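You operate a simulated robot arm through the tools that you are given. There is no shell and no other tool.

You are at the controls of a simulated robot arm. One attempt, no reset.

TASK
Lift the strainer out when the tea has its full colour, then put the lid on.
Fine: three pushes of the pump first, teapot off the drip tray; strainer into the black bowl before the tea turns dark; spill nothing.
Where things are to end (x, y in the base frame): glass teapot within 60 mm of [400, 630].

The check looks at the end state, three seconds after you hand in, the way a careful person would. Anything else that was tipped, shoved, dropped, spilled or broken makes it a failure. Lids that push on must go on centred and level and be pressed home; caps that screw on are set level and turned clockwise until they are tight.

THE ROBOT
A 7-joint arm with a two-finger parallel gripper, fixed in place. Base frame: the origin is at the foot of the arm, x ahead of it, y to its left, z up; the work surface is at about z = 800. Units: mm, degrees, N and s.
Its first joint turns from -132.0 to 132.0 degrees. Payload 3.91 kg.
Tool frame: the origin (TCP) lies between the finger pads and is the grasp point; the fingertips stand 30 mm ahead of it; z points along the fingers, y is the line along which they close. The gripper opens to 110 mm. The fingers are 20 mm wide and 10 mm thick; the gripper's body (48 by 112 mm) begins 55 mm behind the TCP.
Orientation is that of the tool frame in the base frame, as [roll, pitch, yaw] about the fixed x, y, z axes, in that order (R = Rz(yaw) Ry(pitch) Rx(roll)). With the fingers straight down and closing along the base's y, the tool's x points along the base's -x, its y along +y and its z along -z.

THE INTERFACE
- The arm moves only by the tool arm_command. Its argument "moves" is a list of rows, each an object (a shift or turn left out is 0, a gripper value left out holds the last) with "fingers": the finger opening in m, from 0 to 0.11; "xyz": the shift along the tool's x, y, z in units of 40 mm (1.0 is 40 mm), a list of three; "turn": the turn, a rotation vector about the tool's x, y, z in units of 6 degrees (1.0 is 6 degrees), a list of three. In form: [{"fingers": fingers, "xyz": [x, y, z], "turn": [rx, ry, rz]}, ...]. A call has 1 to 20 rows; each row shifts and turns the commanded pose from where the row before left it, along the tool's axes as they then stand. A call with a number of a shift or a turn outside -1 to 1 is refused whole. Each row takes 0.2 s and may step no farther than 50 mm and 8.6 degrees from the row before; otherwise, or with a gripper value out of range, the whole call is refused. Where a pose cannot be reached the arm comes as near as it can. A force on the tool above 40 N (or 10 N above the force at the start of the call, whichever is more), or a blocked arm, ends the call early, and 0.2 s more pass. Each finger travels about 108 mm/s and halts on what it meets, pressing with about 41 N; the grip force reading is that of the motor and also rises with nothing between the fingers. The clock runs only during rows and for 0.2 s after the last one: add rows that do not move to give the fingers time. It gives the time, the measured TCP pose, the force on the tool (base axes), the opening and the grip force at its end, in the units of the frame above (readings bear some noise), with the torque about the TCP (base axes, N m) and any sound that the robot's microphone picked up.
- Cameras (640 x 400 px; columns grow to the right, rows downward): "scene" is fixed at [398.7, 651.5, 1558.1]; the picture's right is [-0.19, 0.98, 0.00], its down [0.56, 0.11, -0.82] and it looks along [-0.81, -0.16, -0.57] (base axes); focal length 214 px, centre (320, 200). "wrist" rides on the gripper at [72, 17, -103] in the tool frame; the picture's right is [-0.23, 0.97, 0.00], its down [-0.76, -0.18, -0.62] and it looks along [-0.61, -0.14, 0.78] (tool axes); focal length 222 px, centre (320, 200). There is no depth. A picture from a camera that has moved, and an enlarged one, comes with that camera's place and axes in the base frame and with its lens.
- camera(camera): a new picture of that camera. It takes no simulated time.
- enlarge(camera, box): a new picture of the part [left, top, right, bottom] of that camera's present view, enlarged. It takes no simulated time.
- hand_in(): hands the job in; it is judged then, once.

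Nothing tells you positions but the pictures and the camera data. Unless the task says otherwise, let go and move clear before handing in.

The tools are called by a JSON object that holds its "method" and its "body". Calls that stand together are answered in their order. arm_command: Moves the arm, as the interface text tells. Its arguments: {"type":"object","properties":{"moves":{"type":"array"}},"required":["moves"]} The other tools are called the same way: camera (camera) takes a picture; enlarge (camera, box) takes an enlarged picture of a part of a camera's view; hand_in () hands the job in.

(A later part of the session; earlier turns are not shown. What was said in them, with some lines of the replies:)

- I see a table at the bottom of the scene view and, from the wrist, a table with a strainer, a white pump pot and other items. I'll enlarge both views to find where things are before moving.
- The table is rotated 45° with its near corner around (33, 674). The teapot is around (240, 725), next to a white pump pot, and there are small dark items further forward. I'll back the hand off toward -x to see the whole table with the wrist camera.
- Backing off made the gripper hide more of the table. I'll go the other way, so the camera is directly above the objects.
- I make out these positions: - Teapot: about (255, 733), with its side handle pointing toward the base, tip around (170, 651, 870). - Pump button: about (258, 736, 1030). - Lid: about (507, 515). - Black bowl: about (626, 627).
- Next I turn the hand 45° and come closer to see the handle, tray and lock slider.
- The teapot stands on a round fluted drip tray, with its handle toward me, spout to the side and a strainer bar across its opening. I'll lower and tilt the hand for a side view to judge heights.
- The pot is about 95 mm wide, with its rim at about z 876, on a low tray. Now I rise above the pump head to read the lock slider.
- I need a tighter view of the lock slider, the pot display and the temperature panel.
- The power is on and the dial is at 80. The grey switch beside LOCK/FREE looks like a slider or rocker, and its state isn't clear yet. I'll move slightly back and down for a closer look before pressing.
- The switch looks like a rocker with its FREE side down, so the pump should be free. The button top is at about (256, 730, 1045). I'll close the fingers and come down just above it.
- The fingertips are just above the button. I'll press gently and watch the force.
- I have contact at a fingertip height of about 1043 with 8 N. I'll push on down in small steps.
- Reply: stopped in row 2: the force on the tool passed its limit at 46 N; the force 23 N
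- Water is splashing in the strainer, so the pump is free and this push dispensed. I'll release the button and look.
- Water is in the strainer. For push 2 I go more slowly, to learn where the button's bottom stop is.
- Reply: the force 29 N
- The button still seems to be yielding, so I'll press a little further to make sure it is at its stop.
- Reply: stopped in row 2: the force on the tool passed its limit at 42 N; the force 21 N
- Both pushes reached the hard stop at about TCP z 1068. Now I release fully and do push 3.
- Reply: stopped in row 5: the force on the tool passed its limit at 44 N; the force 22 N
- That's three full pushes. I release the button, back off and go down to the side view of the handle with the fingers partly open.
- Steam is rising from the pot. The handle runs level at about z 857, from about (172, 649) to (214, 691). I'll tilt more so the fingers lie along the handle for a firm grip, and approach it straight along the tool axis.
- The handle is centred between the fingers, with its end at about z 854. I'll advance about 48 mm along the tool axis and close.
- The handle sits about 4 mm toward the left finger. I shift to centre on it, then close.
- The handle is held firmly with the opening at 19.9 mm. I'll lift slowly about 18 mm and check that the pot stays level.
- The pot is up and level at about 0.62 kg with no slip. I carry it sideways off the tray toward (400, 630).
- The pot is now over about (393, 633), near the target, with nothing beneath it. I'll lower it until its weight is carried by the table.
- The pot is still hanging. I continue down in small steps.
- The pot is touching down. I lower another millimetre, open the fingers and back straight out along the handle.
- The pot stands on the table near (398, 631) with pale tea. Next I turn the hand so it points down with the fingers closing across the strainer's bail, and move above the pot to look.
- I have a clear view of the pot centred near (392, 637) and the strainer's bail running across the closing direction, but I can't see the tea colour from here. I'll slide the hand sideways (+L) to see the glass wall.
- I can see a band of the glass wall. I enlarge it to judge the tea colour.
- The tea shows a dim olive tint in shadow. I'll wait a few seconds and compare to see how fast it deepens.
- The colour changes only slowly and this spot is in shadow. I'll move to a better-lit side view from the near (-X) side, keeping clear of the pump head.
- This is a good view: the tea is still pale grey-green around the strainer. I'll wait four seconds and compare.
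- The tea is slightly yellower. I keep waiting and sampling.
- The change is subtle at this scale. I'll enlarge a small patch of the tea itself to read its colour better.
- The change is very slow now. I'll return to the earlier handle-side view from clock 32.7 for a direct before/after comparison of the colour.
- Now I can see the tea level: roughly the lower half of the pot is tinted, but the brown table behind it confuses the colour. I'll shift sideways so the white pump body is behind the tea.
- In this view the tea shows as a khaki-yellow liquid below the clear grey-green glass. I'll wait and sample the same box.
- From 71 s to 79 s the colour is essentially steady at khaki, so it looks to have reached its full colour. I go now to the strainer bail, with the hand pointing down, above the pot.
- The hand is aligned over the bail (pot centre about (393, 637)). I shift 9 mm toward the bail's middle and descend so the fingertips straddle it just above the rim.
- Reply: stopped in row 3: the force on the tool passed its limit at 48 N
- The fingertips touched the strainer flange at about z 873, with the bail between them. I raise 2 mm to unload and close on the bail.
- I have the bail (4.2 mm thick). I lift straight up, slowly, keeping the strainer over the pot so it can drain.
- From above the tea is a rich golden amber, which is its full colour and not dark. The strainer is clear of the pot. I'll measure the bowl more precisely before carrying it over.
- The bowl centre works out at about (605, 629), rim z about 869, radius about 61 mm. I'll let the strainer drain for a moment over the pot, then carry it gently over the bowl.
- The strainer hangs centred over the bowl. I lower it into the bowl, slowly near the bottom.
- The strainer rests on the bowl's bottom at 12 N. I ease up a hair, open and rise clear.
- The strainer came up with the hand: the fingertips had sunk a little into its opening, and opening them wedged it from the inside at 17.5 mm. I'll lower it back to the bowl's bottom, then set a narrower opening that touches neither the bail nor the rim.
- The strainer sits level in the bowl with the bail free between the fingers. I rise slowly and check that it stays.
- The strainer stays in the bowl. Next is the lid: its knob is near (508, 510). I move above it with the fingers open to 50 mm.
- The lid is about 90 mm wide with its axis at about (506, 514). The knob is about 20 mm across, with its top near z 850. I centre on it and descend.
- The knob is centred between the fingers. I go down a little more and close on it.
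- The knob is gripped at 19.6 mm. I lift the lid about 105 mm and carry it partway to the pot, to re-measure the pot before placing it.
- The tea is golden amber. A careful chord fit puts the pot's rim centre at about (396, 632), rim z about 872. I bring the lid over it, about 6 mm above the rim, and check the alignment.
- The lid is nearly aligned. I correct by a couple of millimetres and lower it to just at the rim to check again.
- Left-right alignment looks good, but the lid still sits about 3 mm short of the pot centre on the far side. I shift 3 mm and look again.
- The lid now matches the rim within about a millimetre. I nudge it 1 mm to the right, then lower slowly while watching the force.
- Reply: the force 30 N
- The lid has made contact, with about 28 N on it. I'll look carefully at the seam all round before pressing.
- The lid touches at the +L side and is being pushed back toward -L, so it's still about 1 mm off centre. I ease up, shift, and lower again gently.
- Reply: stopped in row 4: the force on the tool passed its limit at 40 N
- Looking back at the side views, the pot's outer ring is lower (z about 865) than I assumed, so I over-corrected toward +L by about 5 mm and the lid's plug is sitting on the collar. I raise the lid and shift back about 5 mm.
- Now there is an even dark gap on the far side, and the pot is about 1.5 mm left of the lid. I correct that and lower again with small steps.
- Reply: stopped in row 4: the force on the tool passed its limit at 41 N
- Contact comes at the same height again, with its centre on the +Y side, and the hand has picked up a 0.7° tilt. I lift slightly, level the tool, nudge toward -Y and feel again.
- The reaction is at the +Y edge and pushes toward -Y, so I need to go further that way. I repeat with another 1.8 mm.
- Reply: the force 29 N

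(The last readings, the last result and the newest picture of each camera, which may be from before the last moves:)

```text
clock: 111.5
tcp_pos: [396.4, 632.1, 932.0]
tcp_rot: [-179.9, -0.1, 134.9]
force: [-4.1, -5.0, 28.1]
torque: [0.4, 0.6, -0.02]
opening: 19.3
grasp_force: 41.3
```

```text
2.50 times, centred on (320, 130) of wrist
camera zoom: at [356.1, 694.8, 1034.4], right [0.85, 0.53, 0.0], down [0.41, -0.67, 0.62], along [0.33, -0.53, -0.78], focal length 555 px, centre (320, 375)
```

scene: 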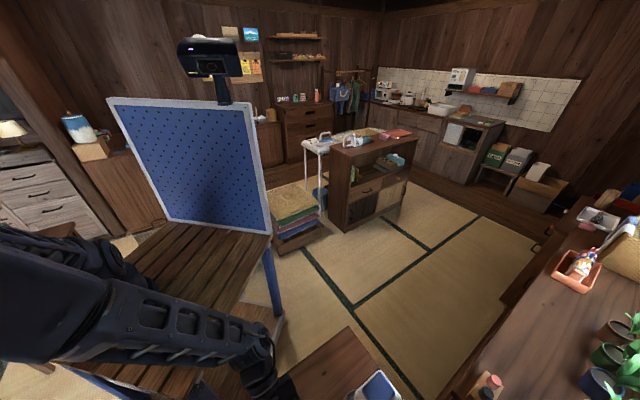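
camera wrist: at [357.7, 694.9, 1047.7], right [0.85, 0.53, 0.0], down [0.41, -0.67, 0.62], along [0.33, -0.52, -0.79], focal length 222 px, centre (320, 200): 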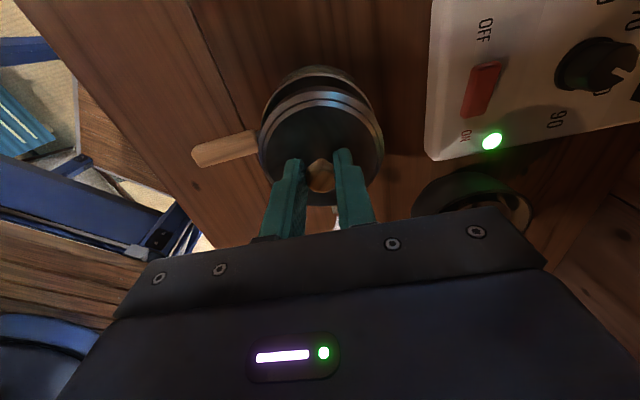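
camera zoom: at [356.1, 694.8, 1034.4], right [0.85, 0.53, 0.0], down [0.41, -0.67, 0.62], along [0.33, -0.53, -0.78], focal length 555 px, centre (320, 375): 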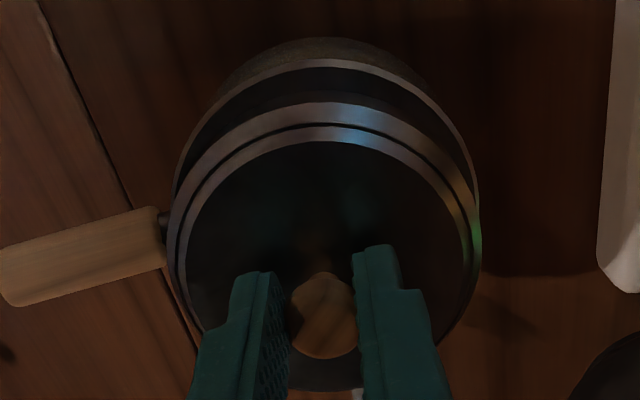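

I can't tell from above whether the lid is seated. I'll let it rest flat on the pot, release it, and inspect from the side.

{"method": "arm_command", "body": {"moves": [{"xyz": [0, 0, -0.05]}, {"fingers": 0.03}, {"fingers": 0.045}, {"xyz": [0, 0, -0.4]}, {"xyz": [0, 0, -0.9]}, {"xyz": [0, 0, -0.9]}]}}

{"method": "enlarge", "body": {"camera": "wrist", "box": [240, 40, 420, 200]}}

```text
clock: 112.9
tcp_pos: [395.7, 631.3, 1019.9]
tcp_rot: [-179.8, -0.1, 134.9]
force: [0.2, 0.2, 0.1]
torque: [-0.01, 0.02, -0.01]
opening: 45.2
grasp_force: 0.1
```

```text
2.50 times, centred on (330, 120) of wrist
camera zoom: at [356.3, 694.8, 1122.3], right [0.85, 0.53, 0.0], down [0.41, -0.66, 0.62], along [0.33, -0.53, -0.78], focal length 555 px, centre (295, 400)
```

zoom: 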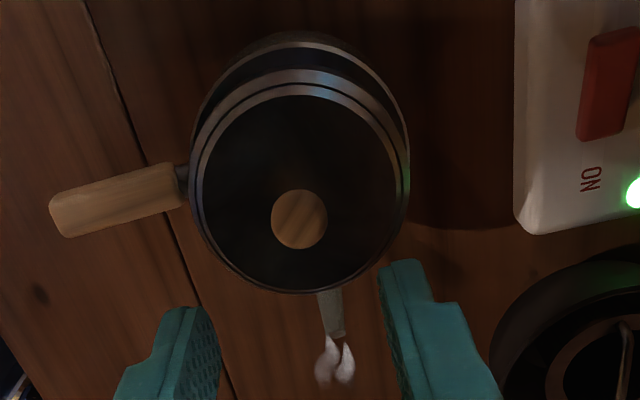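

The lid rests flat on the pot. I move to the side view to check the seam between lid and pot.

{"method": "arm_command", "body": {"moves": [{"xyz": [0.115, -0.72, 0.16]}, {"xyz": [0.115, -0.72, 0.16]}, {"xyz": [0.115, -0.72, 0.16]}, {"turn": [-0.343, -0.828, -0.894]}, {"turn": [-0.343, -0.828, -0.894]}, {"turn": [-0.343, -0.828, -0.894]}, {"turn": [-0.343, -0.828, -0.894]}, {"turn": [-0.343, -0.828, -0.894]}, {"turn": [-0.343, -0.828, -0.894]}, {"turn": [-0.343, -0.828, -0.894]}, {"turn": [-0.343, -0.828, -0.894]}, {"xyz": [0.81, 0.25, 0.22]}, {"xyz": [0.81, 0.25, 0.22]}, {"xyz": [0.81, 0.25, 0.22]}, {"xyz": [0, 0, 0]}]}}

{"method": "camera", "body": {"camera": "wrist"}}

{"method": "enlarge", "body": {"camera": "wrist", "box": [280, 80, 410, 200]}}

```text
clock: 116.1
tcp_pos: [271.7, 612.4, 915.5]
tcp_rot: [180.0, 41.9, 179.9]
force: [-0.2, -0.5, -0.5]
torque: [0.0, 0.02, 0.01]
opening: 45.0
grasp_force: 0.0
```

```text
taken
camera wrist: at [148.1, 629.4, 943.8], right [0.17, 0.97, 0.15], down [0.15, -0.18, 0.97], along [0.97, -0.14, -0.18], focal length 222 px, centre (320, 200)
```

wrist: 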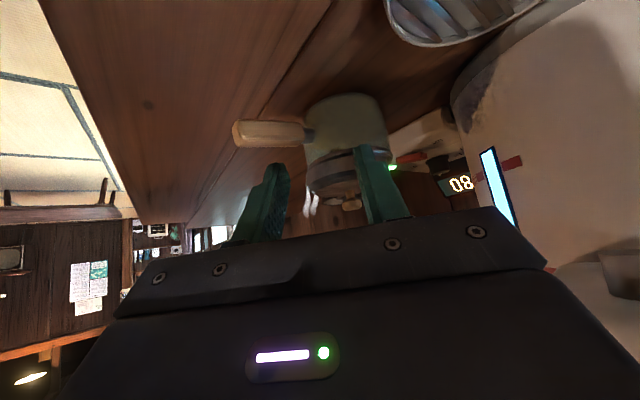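

```text
3.33 times, centred on (345, 140) of wrist
camera zoom: at [148.1, 629.4, 943.8], right [0.17, 0.97, 0.15], down [0.15, -0.18, 0.97], along [0.97, -0.14, -0.18], focal length 740 px, centre (237, 400)
```

zoom: 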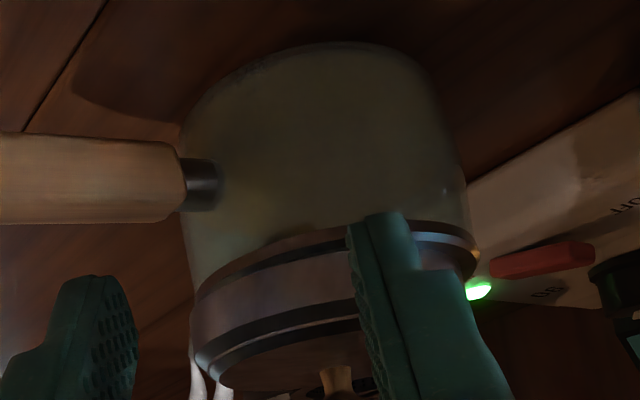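

The lid rests on top, visibly displaced toward -Y (left), with a gap on the right, so it is not seated. I open the fingers fully to see the whole seam.

{"method": "arm_command", "body": {"moves": [{"fingers": 0.11}, {"fingers": 0.11}, {"fingers": 0.11}]}}

{"method": "enlarge", "body": {"camera": "wrist", "box": [285, 90, 405, 220]}}

{"method": "enlarge", "body": {"camera": "wrist", "box": [300, 135, 400, 215]}}

```text
clock: 116.9
tcp_pos: [271.9, 612.5, 915.3]
tcp_rot: [-180.0, 41.9, 179.8]
force: [0.3, 0.4, 0.1]
torque: [0.0, -0.02, 0.01]
opening: 110.0
grasp_force: 0.1
```

```text
3.08 times, centred on (345, 155) of wrist
camera zoom: at [148.2, 629.2, 943.9], right [0.17, 0.97, 0.15], down [0.15, -0.18, 0.97], along [0.97, -0.14, -0.18], focal length 684 px, centre (243, 338)
```

zoom: 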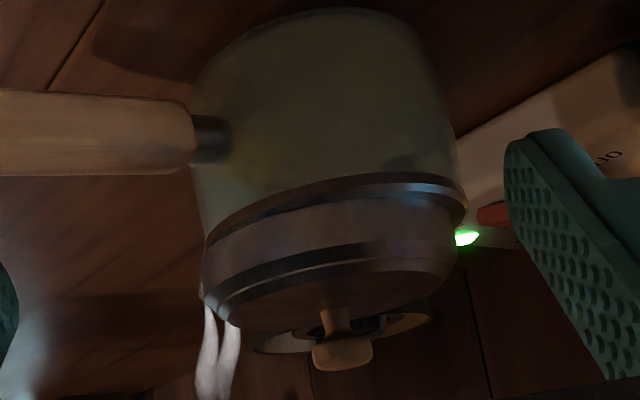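

```text
5.00 times, centred on (350, 175) of wrist
camera zoom: at [148.2, 629.2, 943.9], right [0.17, 0.97, 0.15], down [0.15, -0.18, 0.97], along [0.97, -0.14, -0.18], focal length 1111 px, centre (170, 325)
```

zoom: 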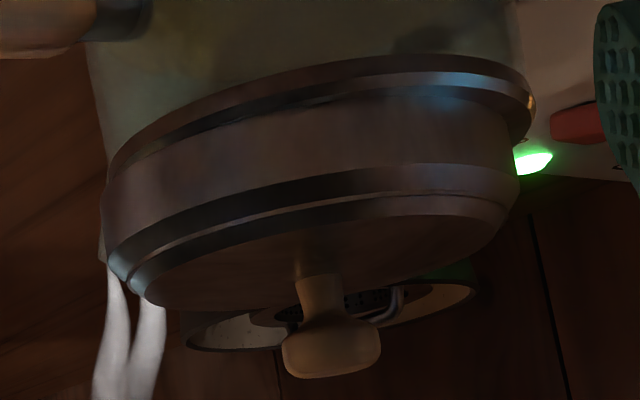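

Now it's clear: the lid has a tall straight-sided plug that must drop inside the pot's rim, and it currently sits about 3–4 mm too far toward -Y. I'll zoom on both ends to measure the offset.

{"method": "enlarge", "body": {"camera": "wrist", "box": [310, 145, 350, 205]}}

{"method": "enlarge", "body": {"camera": "wrist", "box": [370, 135, 420, 195]}}

```text
6.67 times, centred on (330, 175) of wrist
camera zoom: at [148.2, 629.2, 943.9], right [0.17, 0.97, 0.15], down [0.15, -0.18, 0.97], along [0.97, -0.14, -0.18], focal length 1481 px, centre (253, 367)
```

zoom: 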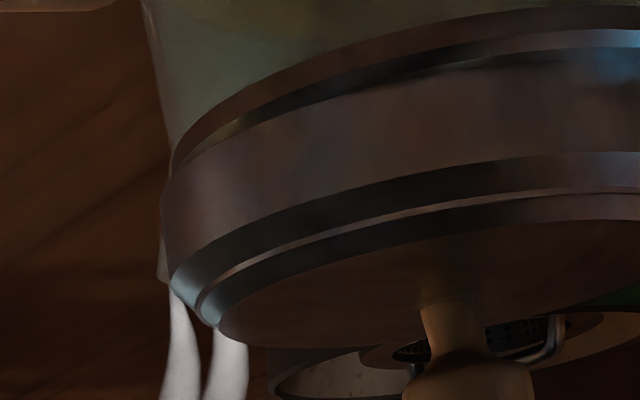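

```text
6.67 times, centred on (395, 165) of wrist
camera zoom: at [148.2, 629.2, 943.9], right [0.17, 0.97, 0.15], down [0.15, -0.18, 0.97], along [0.97, -0.14, -0.18], focal length 1481 px, centre (-180, 433)
```

zoom: 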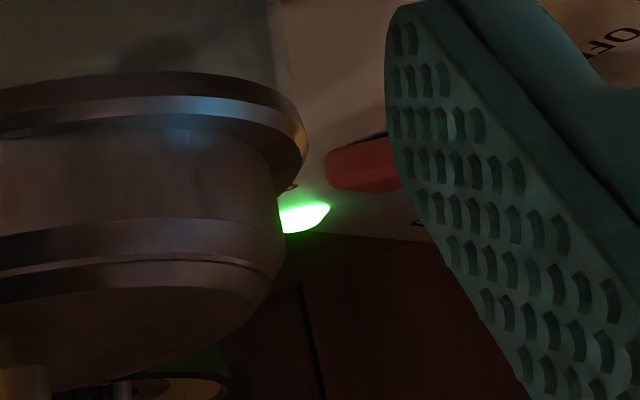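

From this side, the lid is about 4.4 mm too far toward -Y. I take a second side view, from the handle side, to get the other component.

{"method": "arm_command", "body": {"moves": [{"xyz": [0.045, -0.84, 0.14]}, {"xyz": [0.045, -0.84, 0.14]}, {"xyz": [0.045, -0.84, 0.14]}, {"turn": [-0.933, -0.342, -0.836]}, {"turn": [-0.933, -0.342, -0.836]}, {"turn": [-0.933, -0.342, -0.836]}, {"turn": [-0.933, -0.342, -0.836]}, {"turn": [-0.933, -0.342, -0.836]}, {"turn": [-0.933, -0.342, -0.836]}, {"xyz": [0, 0, 0]}]}}

{"method": "camera", "body": {"camera": "wrist"}}

{"method": "enlarge", "body": {"camera": "wrist", "box": [280, 110, 400, 200]}}

```text
clock: 119.1
tcp_pos: [277.1, 510.9, 898.9]
tcp_rot: [-179.7, 54.9, -134.7]
force: [0.0, -0.3, -0.3]
torque: [0.0, -0.02, 0.02]
opening: 110.2
grasp_force: 0.0
```

```text
taken
camera wrist: at [175.5, 432.8, 899.5], right [-0.6, 0.78, 0.18], down [0.07, -0.17, 0.98], along [0.8, 0.6, 0.05], focal length 222 px, centre (320, 200)
```

wrist: 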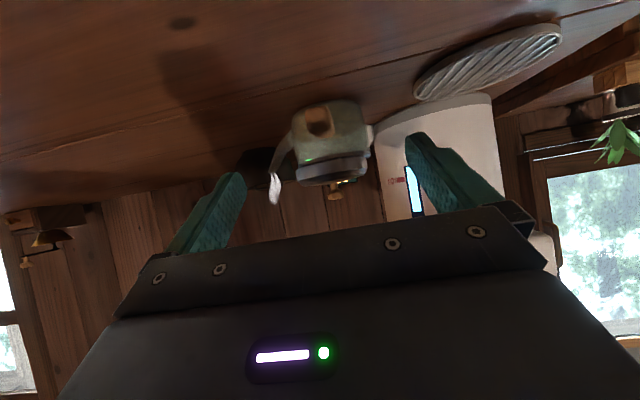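

```text
4.44 times, centred on (340, 155) of wrist
camera zoom: at [175.5, 432.8, 899.5], right [-0.6, 0.78, 0.18], down [0.07, -0.17, 0.98], along [0.8, 0.6, 0.05], focal length 987 px, centre (231, 400)
```

zoom: 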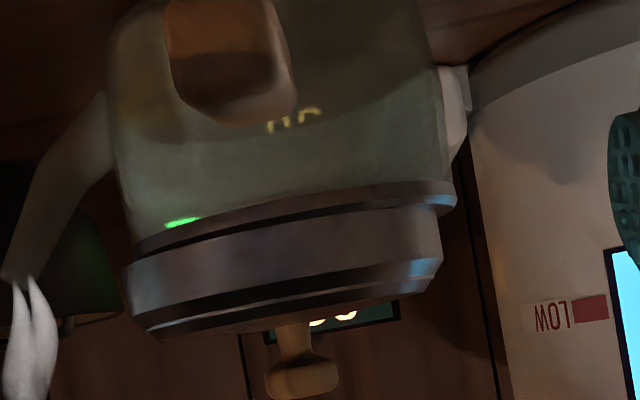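

{"method": "enlarge", "body": {"camera": "wrist", "box": [295, 140, 345, 195]}}

{"method": "enlarge", "body": {"camera": "wrist", "box": [350, 135, 400, 190]}}

```text
7.27 times, centred on (320, 168) of wrist
camera zoom: at [175.5, 432.8, 899.5], right [-0.6, 0.78, 0.18], down [0.07, -0.17, 0.98], along [0.8, 0.6, 0.05], focal length 1615 px, centre (320, 436)
```

zoom: 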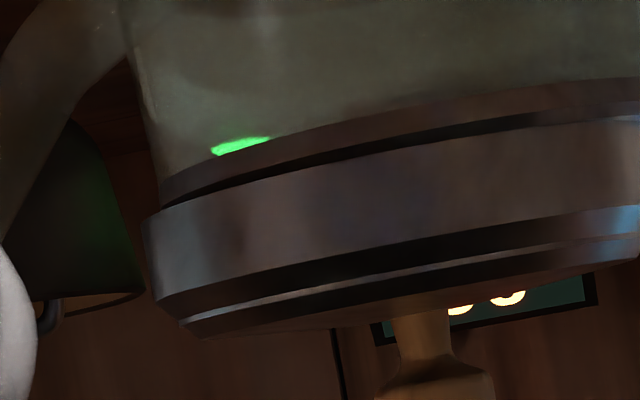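

```text
7.27 times, centred on (375, 162) of wrist
camera zoom: at [175.5, 432.8, 899.5], right [-0.6, 0.78, 0.18], down [0.07, -0.17, 0.98], along [0.8, 0.6, 0.05], focal length 1615 px, centre (-80, 473)
```

zoom: 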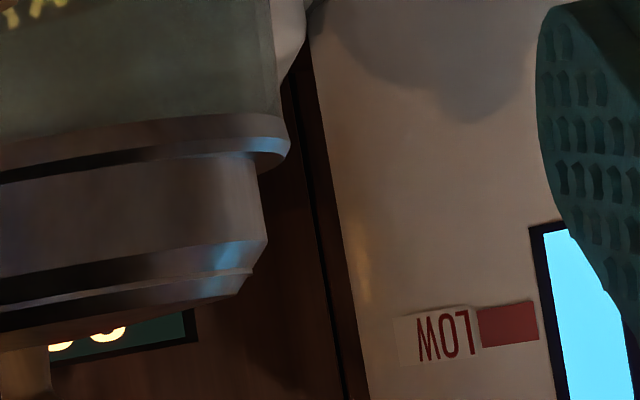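

Both side views agree: the lid sits about (+3.0, -4.4) mm off the pot axis, with a thin dark gap under its edge, so its plug is resting on the seat. I go back above, regrip the knob better centred, and shift it by exactly that amount.

{"method": "arm_command", "body": {"moves": [{"turn": [0.508, 0.508, 0.9815], "xyz": [-0.6, 0, -0.42], "fingers": 0.05}, {"turn": [0.508, 0.508, 0.9815], "xyz": [-0.6, 0, -0.42]}, {"turn": [0.508, 0.508, 0.9815]}, {"turn": [0.508, 0.508, 0.9815]}, {"turn": [0.508, 0.508, 0.9815]}, {"turn": [0.508, 0.508, 0.9815]}, {"turn": [0.508, 0.508, 0.9815]}, {"turn": [0.508, 0.508, 0.9815]}, {"turn": [0.508, 0.508, 0.9815]}, {"turn": [0.508, 0.508, 0.9815]}, {"turn": [0.508, 0.508, 0.9815]}, {"turn": [0.508, 0.508, 0.9815]}, {"turn": [0.508, 0.508, 0.9815]}, {"turn": [0.508, 0.508, 0.9815]}, {"xyz": [0, 0.86, -0.3]}, {"xyz": [0, 0.86, -0.3]}, {"xyz": [0, 0.86, -0.2]}, {"xyz": [0, 0.86, 0]}, {"xyz": [0, 0.78, 0]}, {"xyz": [0, 0, 0]}]}}

{"method": "camera", "body": {"camera": "wrist"}}

{"method": "enlarge", "body": {"camera": "wrist", "box": [240, 40, 400, 180]}}

```text
clock: 123.3
tcp_pos: [399.8, 628.0, 988.7]
tcp_rot: [180.0, 0.1, 134.8]
force: [-0.3, -0.2, 0.1]
torque: [-0.02, -0.03, -0.01]
opening: 49.8
grasp_force: 0.0
```

```text
taken
camera wrist: at [359.6, 691.8, 1091.6], right [0.85, 0.53, 0.0], down [0.41, -0.66, 0.63], along [0.33, -0.53, -0.78], focal length 222 px, centre (320, 200)
```

wrist: 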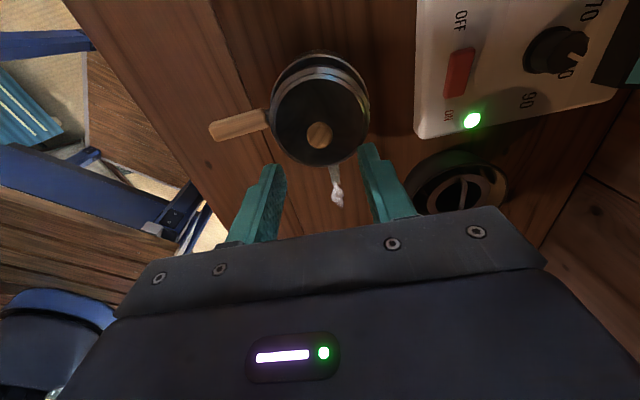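

```text
2.86 times, centred on (320, 110) of wrist
camera zoom: at [359.6, 691.8, 1091.6], right [0.85, 0.53, 0.0], down [0.41, -0.66, 0.63], along [0.33, -0.53, -0.78], focal length 635 px, centre (320, 457)
```

zoom: 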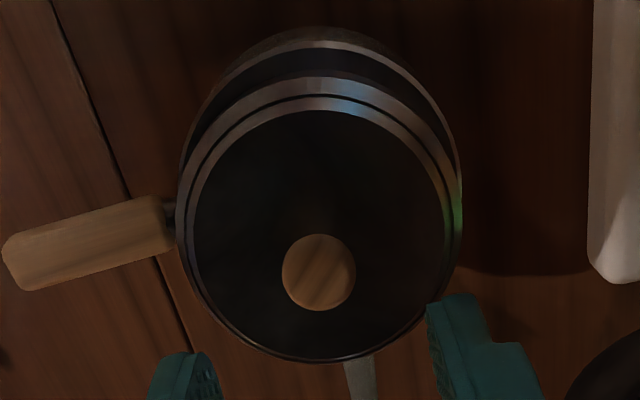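

The knob is centred between the open fingers. I descend to the same grip height and close on it.

{"method": "arm_command", "body": {"moves": [{"xyz": [0.05, 0, 0.5]}, {"xyz": [0, 0, 0.5]}, {"xyz": [0, 0, 0.4]}, {"xyz": [0, 0, 0], "fingers": 0.026}, {"fingers": 0.0}, {"fingers": 0.0}]}}

{"method": "enlarge", "body": {"camera": "wrist", "box": [240, 60, 400, 210]}}

```text
clock: 124.7
tcp_pos: [397.6, 630.7, 933.9]
tcp_rot: [-180.0, 0.2, 134.9]
force: [-0.1, 0.3, -0.5]
torque: [-0.01, 0.0, 0.04]
opening: 19.2
grasp_force: 41.0
```

```text
2.67 times, centred on (320, 135) of wrist
camera zoom: at [357.4, 694.8, 1037.3], right [0.85, 0.53, 0.0], down [0.41, -0.66, 0.63], along [0.33, -0.53, -0.78], focal length 592 px, centre (320, 373)
```

zoom: 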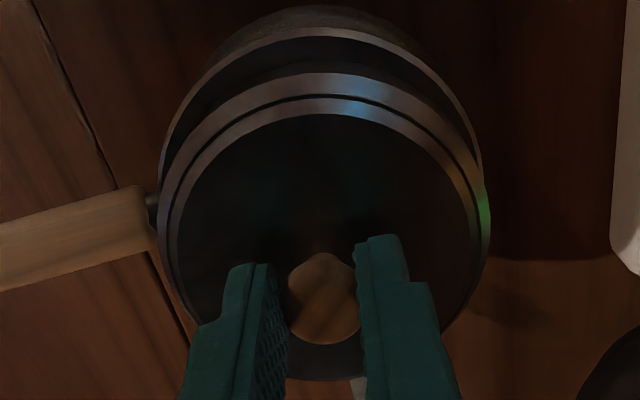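

{"method": "arm_command", "body": {"moves": [{"xyz": [0, 0, -0.1]}, {"xyz": [0.131, 0.025, 0]}, {"xyz": [0, 0, 0]}, {"xyz": [0, 0, 0.06]}]}}

{"method": "enlarge", "body": {"camera": "wrist", "box": [280, 60, 390, 140]}}

{"method": "enlarge", "body": {"camera": "wrist", "box": [240, 60, 400, 210]}}

```text
clock: 125.7
tcp_pos: [394.1, 635.2, 935.8]
tcp_rot: [180.0, 0.2, 134.9]
force: [0.1, 0.7, -0.7]
torque: [0.02, -0.01, -0.01]
opening: 18.9
grasp_force: 41.2
```

```text
5.00 times, centred on (335, 100) of wrist
camera zoom: at [354.3, 698.9, 1038.3], right [0.85, 0.53, 0.0], down [0.41, -0.66, 0.63], along [0.33, -0.53, -0.78], focal length 1111 px, centre (245, 700)
```

zoom: 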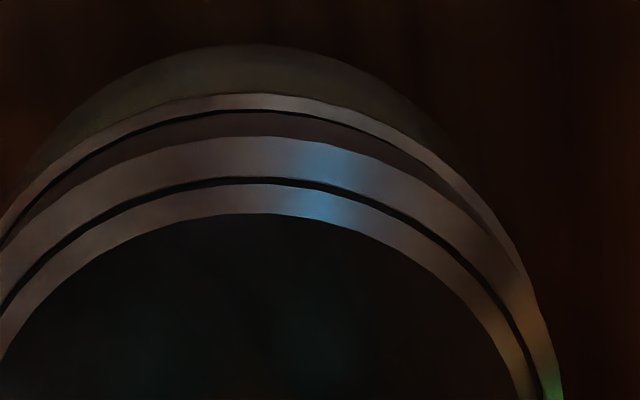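

```text
2.67 times, centred on (320, 135) of wrist
camera zoom: at [354.3, 698.9, 1038.3], right [0.85, 0.53, 0.0], down [0.41, -0.66, 0.63], along [0.33, -0.53, -0.78], focal length 592 px, centre (320, 373)
```

zoom: 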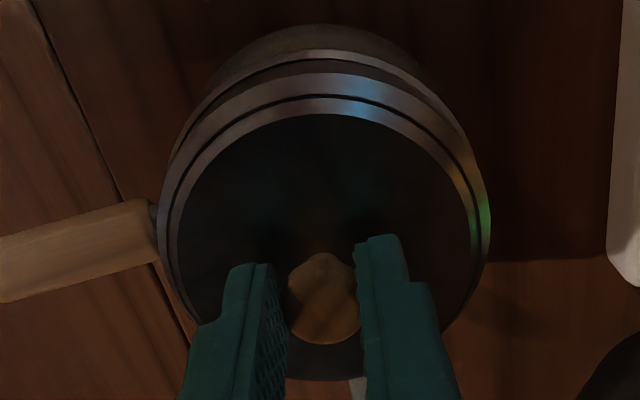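

The seam now looks like the lid is inside the rim ring, with a thin even gap slightly larger on the left. I nudge 0.5 mm left and lower gently.

{"method": "arm_command", "body": {"moves": [{"xyz": [0.003, -0.012, 0]}, {"xyz": [0, 0, 0.05]}, {"xyz": [0, 0, 0.04]}, {"xyz": [0, 0, 0.03]}]}}

{"method": "enlarge", "body": {"camera": "wrist", "box": [280, 60, 390, 140]}}

```text
clock: 126.9
tcp_pos: [394.2, 635.4, 934.5]
tcp_rot: [179.8, 0.1, 134.9]
force: [-1.1, 0.0, 7.7]
torque: [-0.11, -0.17, -0.02]
opening: 19.6
grasp_force: 40.7
heard: snap
stopped in row 4: the force on the tool passed its limit at 41 N (the readings are from after the stop); the commanded pose is now the measured one
```

```text
5.00 times, centred on (335, 100) of wrist
camera zoom: at [354.6, 699.4, 1037.3], right [0.85, 0.53, 0.01], down [0.41, -0.67, 0.62], along [0.33, -0.53, -0.78], focal length 1111 px, centre (245, 700)
```

zoom: 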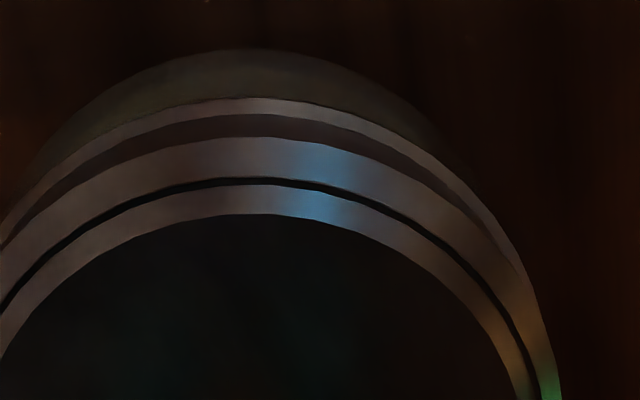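

I heard a snap: the lid has pressed home, and the seam looks concentric. I release it gently, rise and verify from the side.

{"method": "arm_command", "body": {"moves": [{"xyz": [0, 0, -0.02]}, {"fingers": 0.03}, {"fingers": 0.05}, {"xyz": [0, 0, -0.5]}, {"xyz": [0, 0, -0.9]}, {"xyz": [0, 0, -0.8]}]}}

{"method": "enlarge", "body": {"camera": "wrist", "box": [240, 40, 400, 180]}}

```text
clock: 128.3
tcp_pos: [396.2, 635.7, 1020.6]
tcp_rot: [179.8, 0.1, 134.9]
force: [0.7, 0.6, -1.0]
torque: [-0.03, 0.05, 0.02]
opening: 50.1
grasp_force: 0.1
```

```text
2.86 times, centred on (320, 110) of wrist
camera zoom: at [355.8, 698.4, 1123.8], right [0.85, 0.53, 0.0], down [0.41, -0.66, 0.62], along [0.33, -0.53, -0.78], focal length 635 px, centre (320, 457)
```

zoom: 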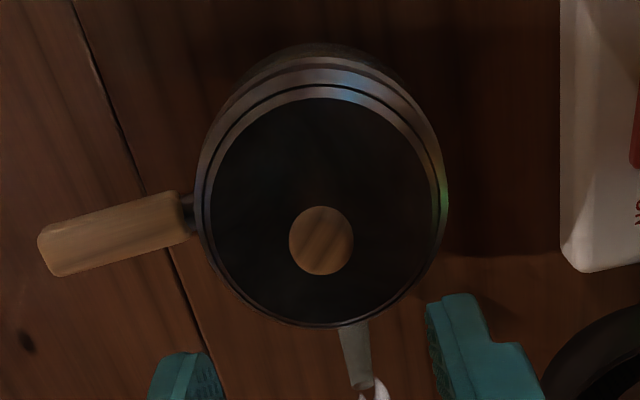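

The lid looks concentric from above. I move to the side view to confirm it is level and fully home.

{"method": "arm_command", "body": {"moves": [{"xyz": [0.1, -0.76, 0.16], "fingers": 0.11}, {"xyz": [0.1, -0.76, 0.16]}, {"xyz": [0.1, -0.76, 0.16]}, {"turn": [-0.343, -0.828, -0.894]}, {"turn": [-0.343, -0.828, -0.894]}, {"turn": [-0.343, -0.828, -0.894]}, {"turn": [-0.343, -0.828, -0.894]}, {"turn": [-0.343, -0.828, -0.894]}, {"turn": [-0.343, -0.828, -0.894]}, {"turn": [-0.343, -0.828, -0.894]}, {"turn": [-0.343, -0.828, -0.894]}, {"xyz": [0.81, 0.25, 0.22]}, {"xyz": [0.81, 0.25, 0.22]}, {"xyz": [0.81, 0.25, 0.22]}, {"xyz": [0, 0, 0]}]}}

{"method": "camera", "body": {"camera": "wrist"}}

{"method": "enlarge", "body": {"camera": "wrist", "box": [285, 90, 405, 220]}}

{"method": "enlarge", "body": {"camera": "wrist", "box": [300, 135, 400, 215]}}

```text
clock: 131.5
tcp_pos: [268.8, 606.9, 917.1]
tcp_rot: [180.0, 42.2, 179.8]
force: [0.6, -0.3, 0.2]
torque: [0.01, -0.02, -0.01]
opening: 110.0
grasp_force: 0.1
```

```text
taken
camera wrist: at [144.6, 624.9, 944.4], right [0.17, 0.97, 0.15], down [0.14, -0.18, 0.97], along [0.97, -0.14, -0.17], focal length 222 px, centre (320, 200)
```

wrist: 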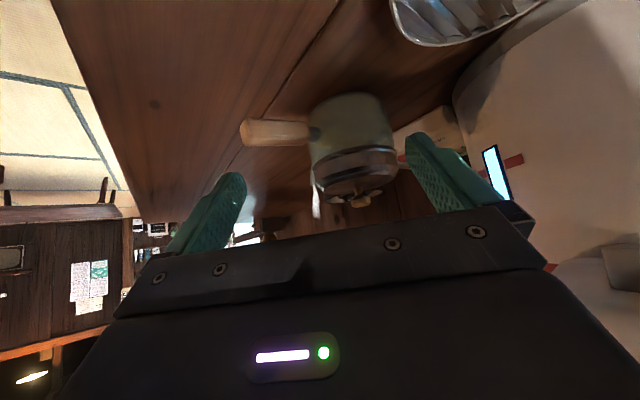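

```text
3.08 times, centred on (345, 155) of wrist
camera zoom: at [144.6, 624.9, 944.4], right [0.17, 0.97, 0.15], down [0.14, -0.18, 0.97], along [0.97, -0.14, -0.17], focal length 684 px, centre (243, 338)
```

zoom: 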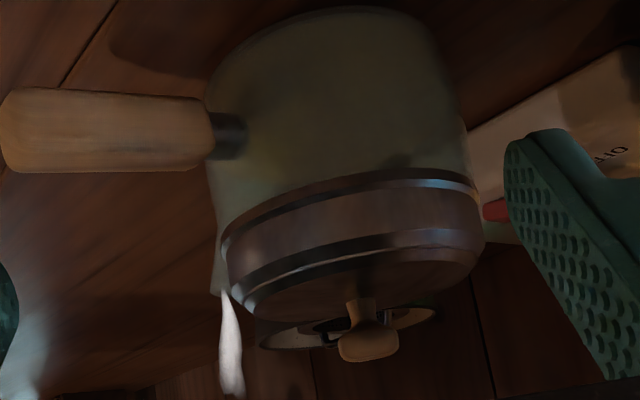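

```text
5.00 times, centred on (350, 175) of wrist
camera zoom: at [144.6, 624.9, 944.4], right [0.17, 0.97, 0.15], down [0.14, -0.18, 0.97], along [0.97, -0.14, -0.17], focal length 1111 px, centre (170, 325)
```

zoom: 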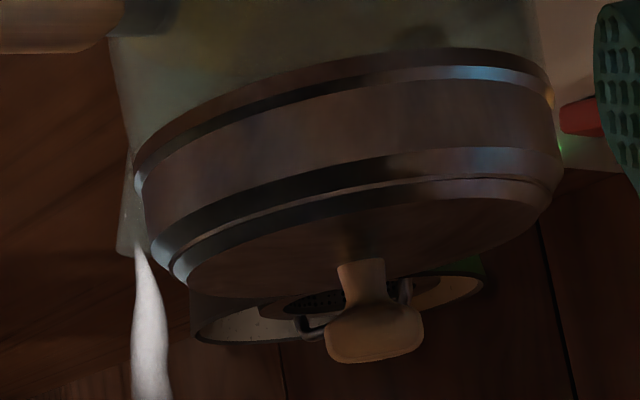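

The lid is now concentric and level. I zoom in on the seam to be sure it is fully down.

{"method": "enlarge", "body": {"camera": "wrist", "box": [310, 145, 360, 205]}}

{"method": "enlarge", "body": {"camera": "wrist", "box": [365, 130, 415, 190]}}

```text
6.67 times, centred on (335, 175) of wrist
camera zoom: at [144.6, 624.9, 944.4], right [0.17, 0.97, 0.15], down [0.14, -0.18, 0.97], along [0.97, -0.14, -0.17], focal length 1481 px, centre (220, 367)
```

zoom: 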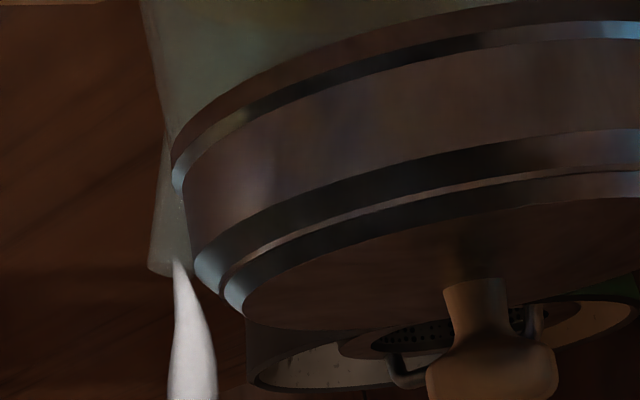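

```text
6.67 times, centred on (390, 160) of wrist
camera zoom: at [144.6, 624.9, 944.4], right [0.17, 0.97, 0.15], down [0.14, -0.18, 0.97], along [0.97, -0.14, -0.17], focal length 1481 px, centre (-147, 467)
```

zoom: 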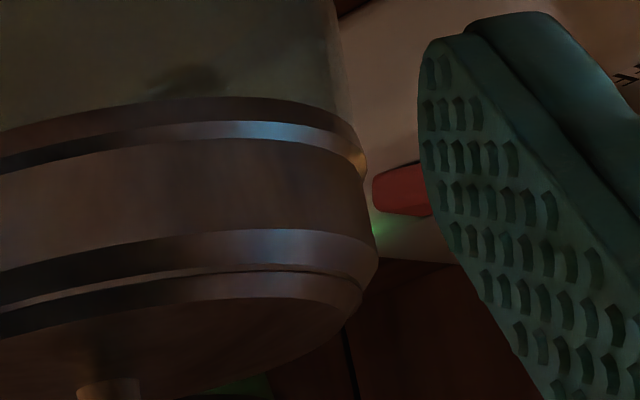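

The rim and lid edges now line up on both sides, parallel and flush. I check the other axis from the handle side too.

{"method": "arm_command", "body": {"moves": [{"xyz": [0.045, -0.84, 0.14]}, {"xyz": [0.045, -0.84, 0.14]}, {"xyz": [0.045, -0.76, 0.14]}, {"turn": [-0.933, -0.342, -0.836]}, {"turn": [-0.933, -0.342, -0.836]}, {"turn": [-0.933, -0.342, -0.836]}, {"turn": [-0.933, -0.342, -0.836]}, {"turn": [-0.933, -0.342, -0.836]}, {"turn": [-0.933, -0.342, -0.836]}, {"xyz": [0, 0, 0]}]}}

{"method": "camera", "body": {"camera": "wrist"}}

{"method": "enlarge", "body": {"camera": "wrist", "box": [280, 110, 400, 200]}}

```text
clock: 133.7
tcp_pos: [274.6, 512.7, 902.4]
tcp_rot: [-179.4, 55.1, -134.6]
force: [-0.9, -0.8, 1.7]
torque: [-0.01, 0.01, 0.0]
opening: 110.1
grasp_force: 0.2
```

```text
taken
camera wrist: at [172.4, 435.2, 901.2], right [-0.6, 0.78, 0.18], down [0.07, -0.18, 0.98], along [0.8, 0.6, 0.05], focal length 222 px, centre (320, 200)
```

wrist: 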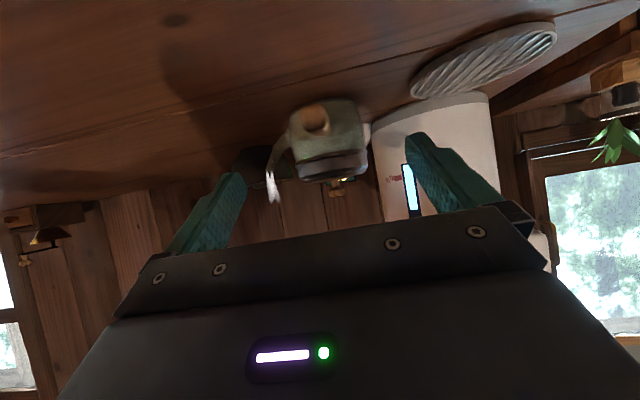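

```text
4.44 times, centred on (340, 155) of wrist
camera zoom: at [172.4, 435.2, 901.2], right [-0.6, 0.78, 0.18], down [0.07, -0.18, 0.98], along [0.8, 0.6, 0.05], focal length 987 px, centre (231, 400)
```

zoom: 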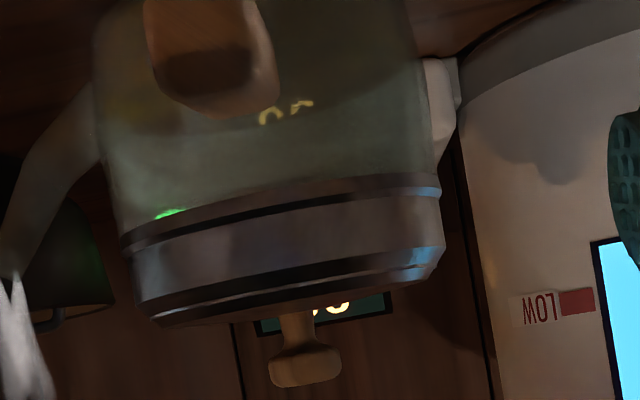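

The lid is concentric and level from both sides, and the pot stands at about (396, 633). I raise the hand clear and take a last overview.

{"method": "arm_command", "body": {"moves": [{"xyz": [-0.816, 0, -0.577]}, {"xyz": [-0.816, 0, -0.577]}, {"xyz": [-0.816, 0, -0.577]}, {"xyz": [-0.816, 0, -0.577]}, {"xyz": [-0.816, 0, -0.577]}, {"xyz": [-0.816, 0, -0.577]}, {"turn": [0, 1, 0]}, {"turn": [0, 1, 0]}, {"turn": [0, 1, 0]}, {"turn": [0, 1, 0]}, {"turn": [0, 1, 0]}, {"turn": [0, 1, 0]}, {"turn": [0, 1, 0]}, {"turn": [0, 1, 0]}, {"turn": [0, 1, 0]}, {"xyz": [0, 0, -1]}, {"xyz": [0, 0, -1]}, {"xyz": [0, 0, 0]}]}}

{"method": "camera", "body": {"camera": "wrist"}}

{"method": "enlarge", "body": {"camera": "wrist", "box": [200, 60, 440, 230]}}

{"method": "camera", "body": {"camera": "scene"}}

```text
clock: 137.5
tcp_pos: [269.8, 513.6, 1223.0]
tcp_rot: [-179.7, 1.0, -135.1]
force: [0.6, 0.3, 0.2]
torque: [0.0, -0.01, -0.03]
opening: 110.0
grasp_force: 0.1
```

```text
taken
camera wrist: at [204.5, 473.4, 1324.8], right [-0.53, 0.85, 0.0], down [0.65, 0.41, 0.64], along [0.54, 0.33, -0.77], focal length 222 px, centre (320, 200)
```

wrist: 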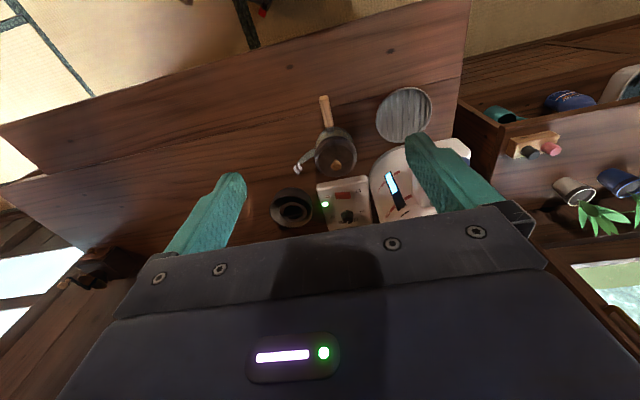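

```text
2.35 times, centred on (320, 145) of wrist
camera zoom: at [204.5, 473.4, 1324.8], right [-0.53, 0.85, 0.0], down [0.65, 0.41, 0.64], along [0.54, 0.33, -0.77], focal length 523 px, centre (320, 329)
```

zoom: 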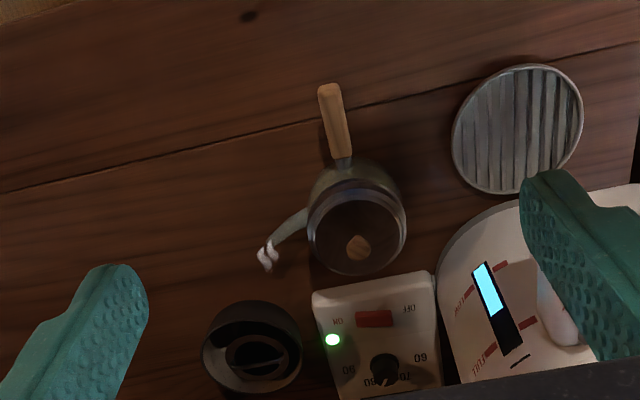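

```text
taken
```

scene: 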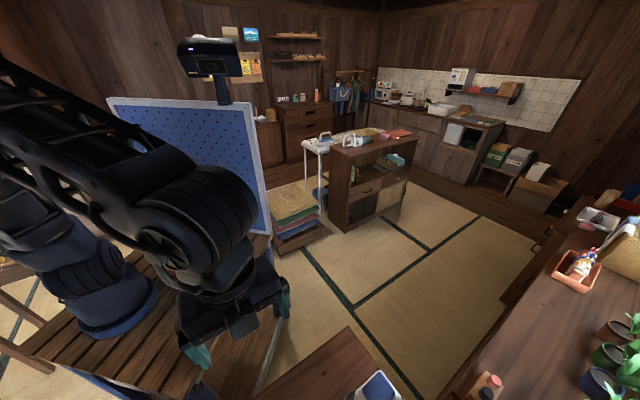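

Everything is in place: the lidded teapot stands near (396, 633) with full-colour tea, the strainer is in the black bowl, and the tray and table are dry. The hand is clear, so I hand in.

{"method": "hand_in", "body": {}}

```text
The job is handed in.
```

I've handed the job in. I believe every step is done, but I haven't seen the result of the check.

- **Pump:** I gave three full pushes. Each one reached the button's hard stop, and water flowed each time.
- **Teapot:** it is off the drip tray and stands at about (396, 633), roughly 5 mm from the target.
- **Tea:** I lifted the strainer out at about 87 s on the clock. The tea was golden amber from above, and I took that as its full colour. That is judged by eye, as nothing gave an exact reading.
- **Strainer:** it is in the black bowl. The first release failed because opening the fingers wedged it from the inside and it came back up. I lowered it again and it stayed.
- **Lid:** it took several tries to centre. I heard a snap when it went on, and it looks centred and level from above and from two sides.
- **Spills:** I saw none on the table or tray in the last overview. The hand is clear.
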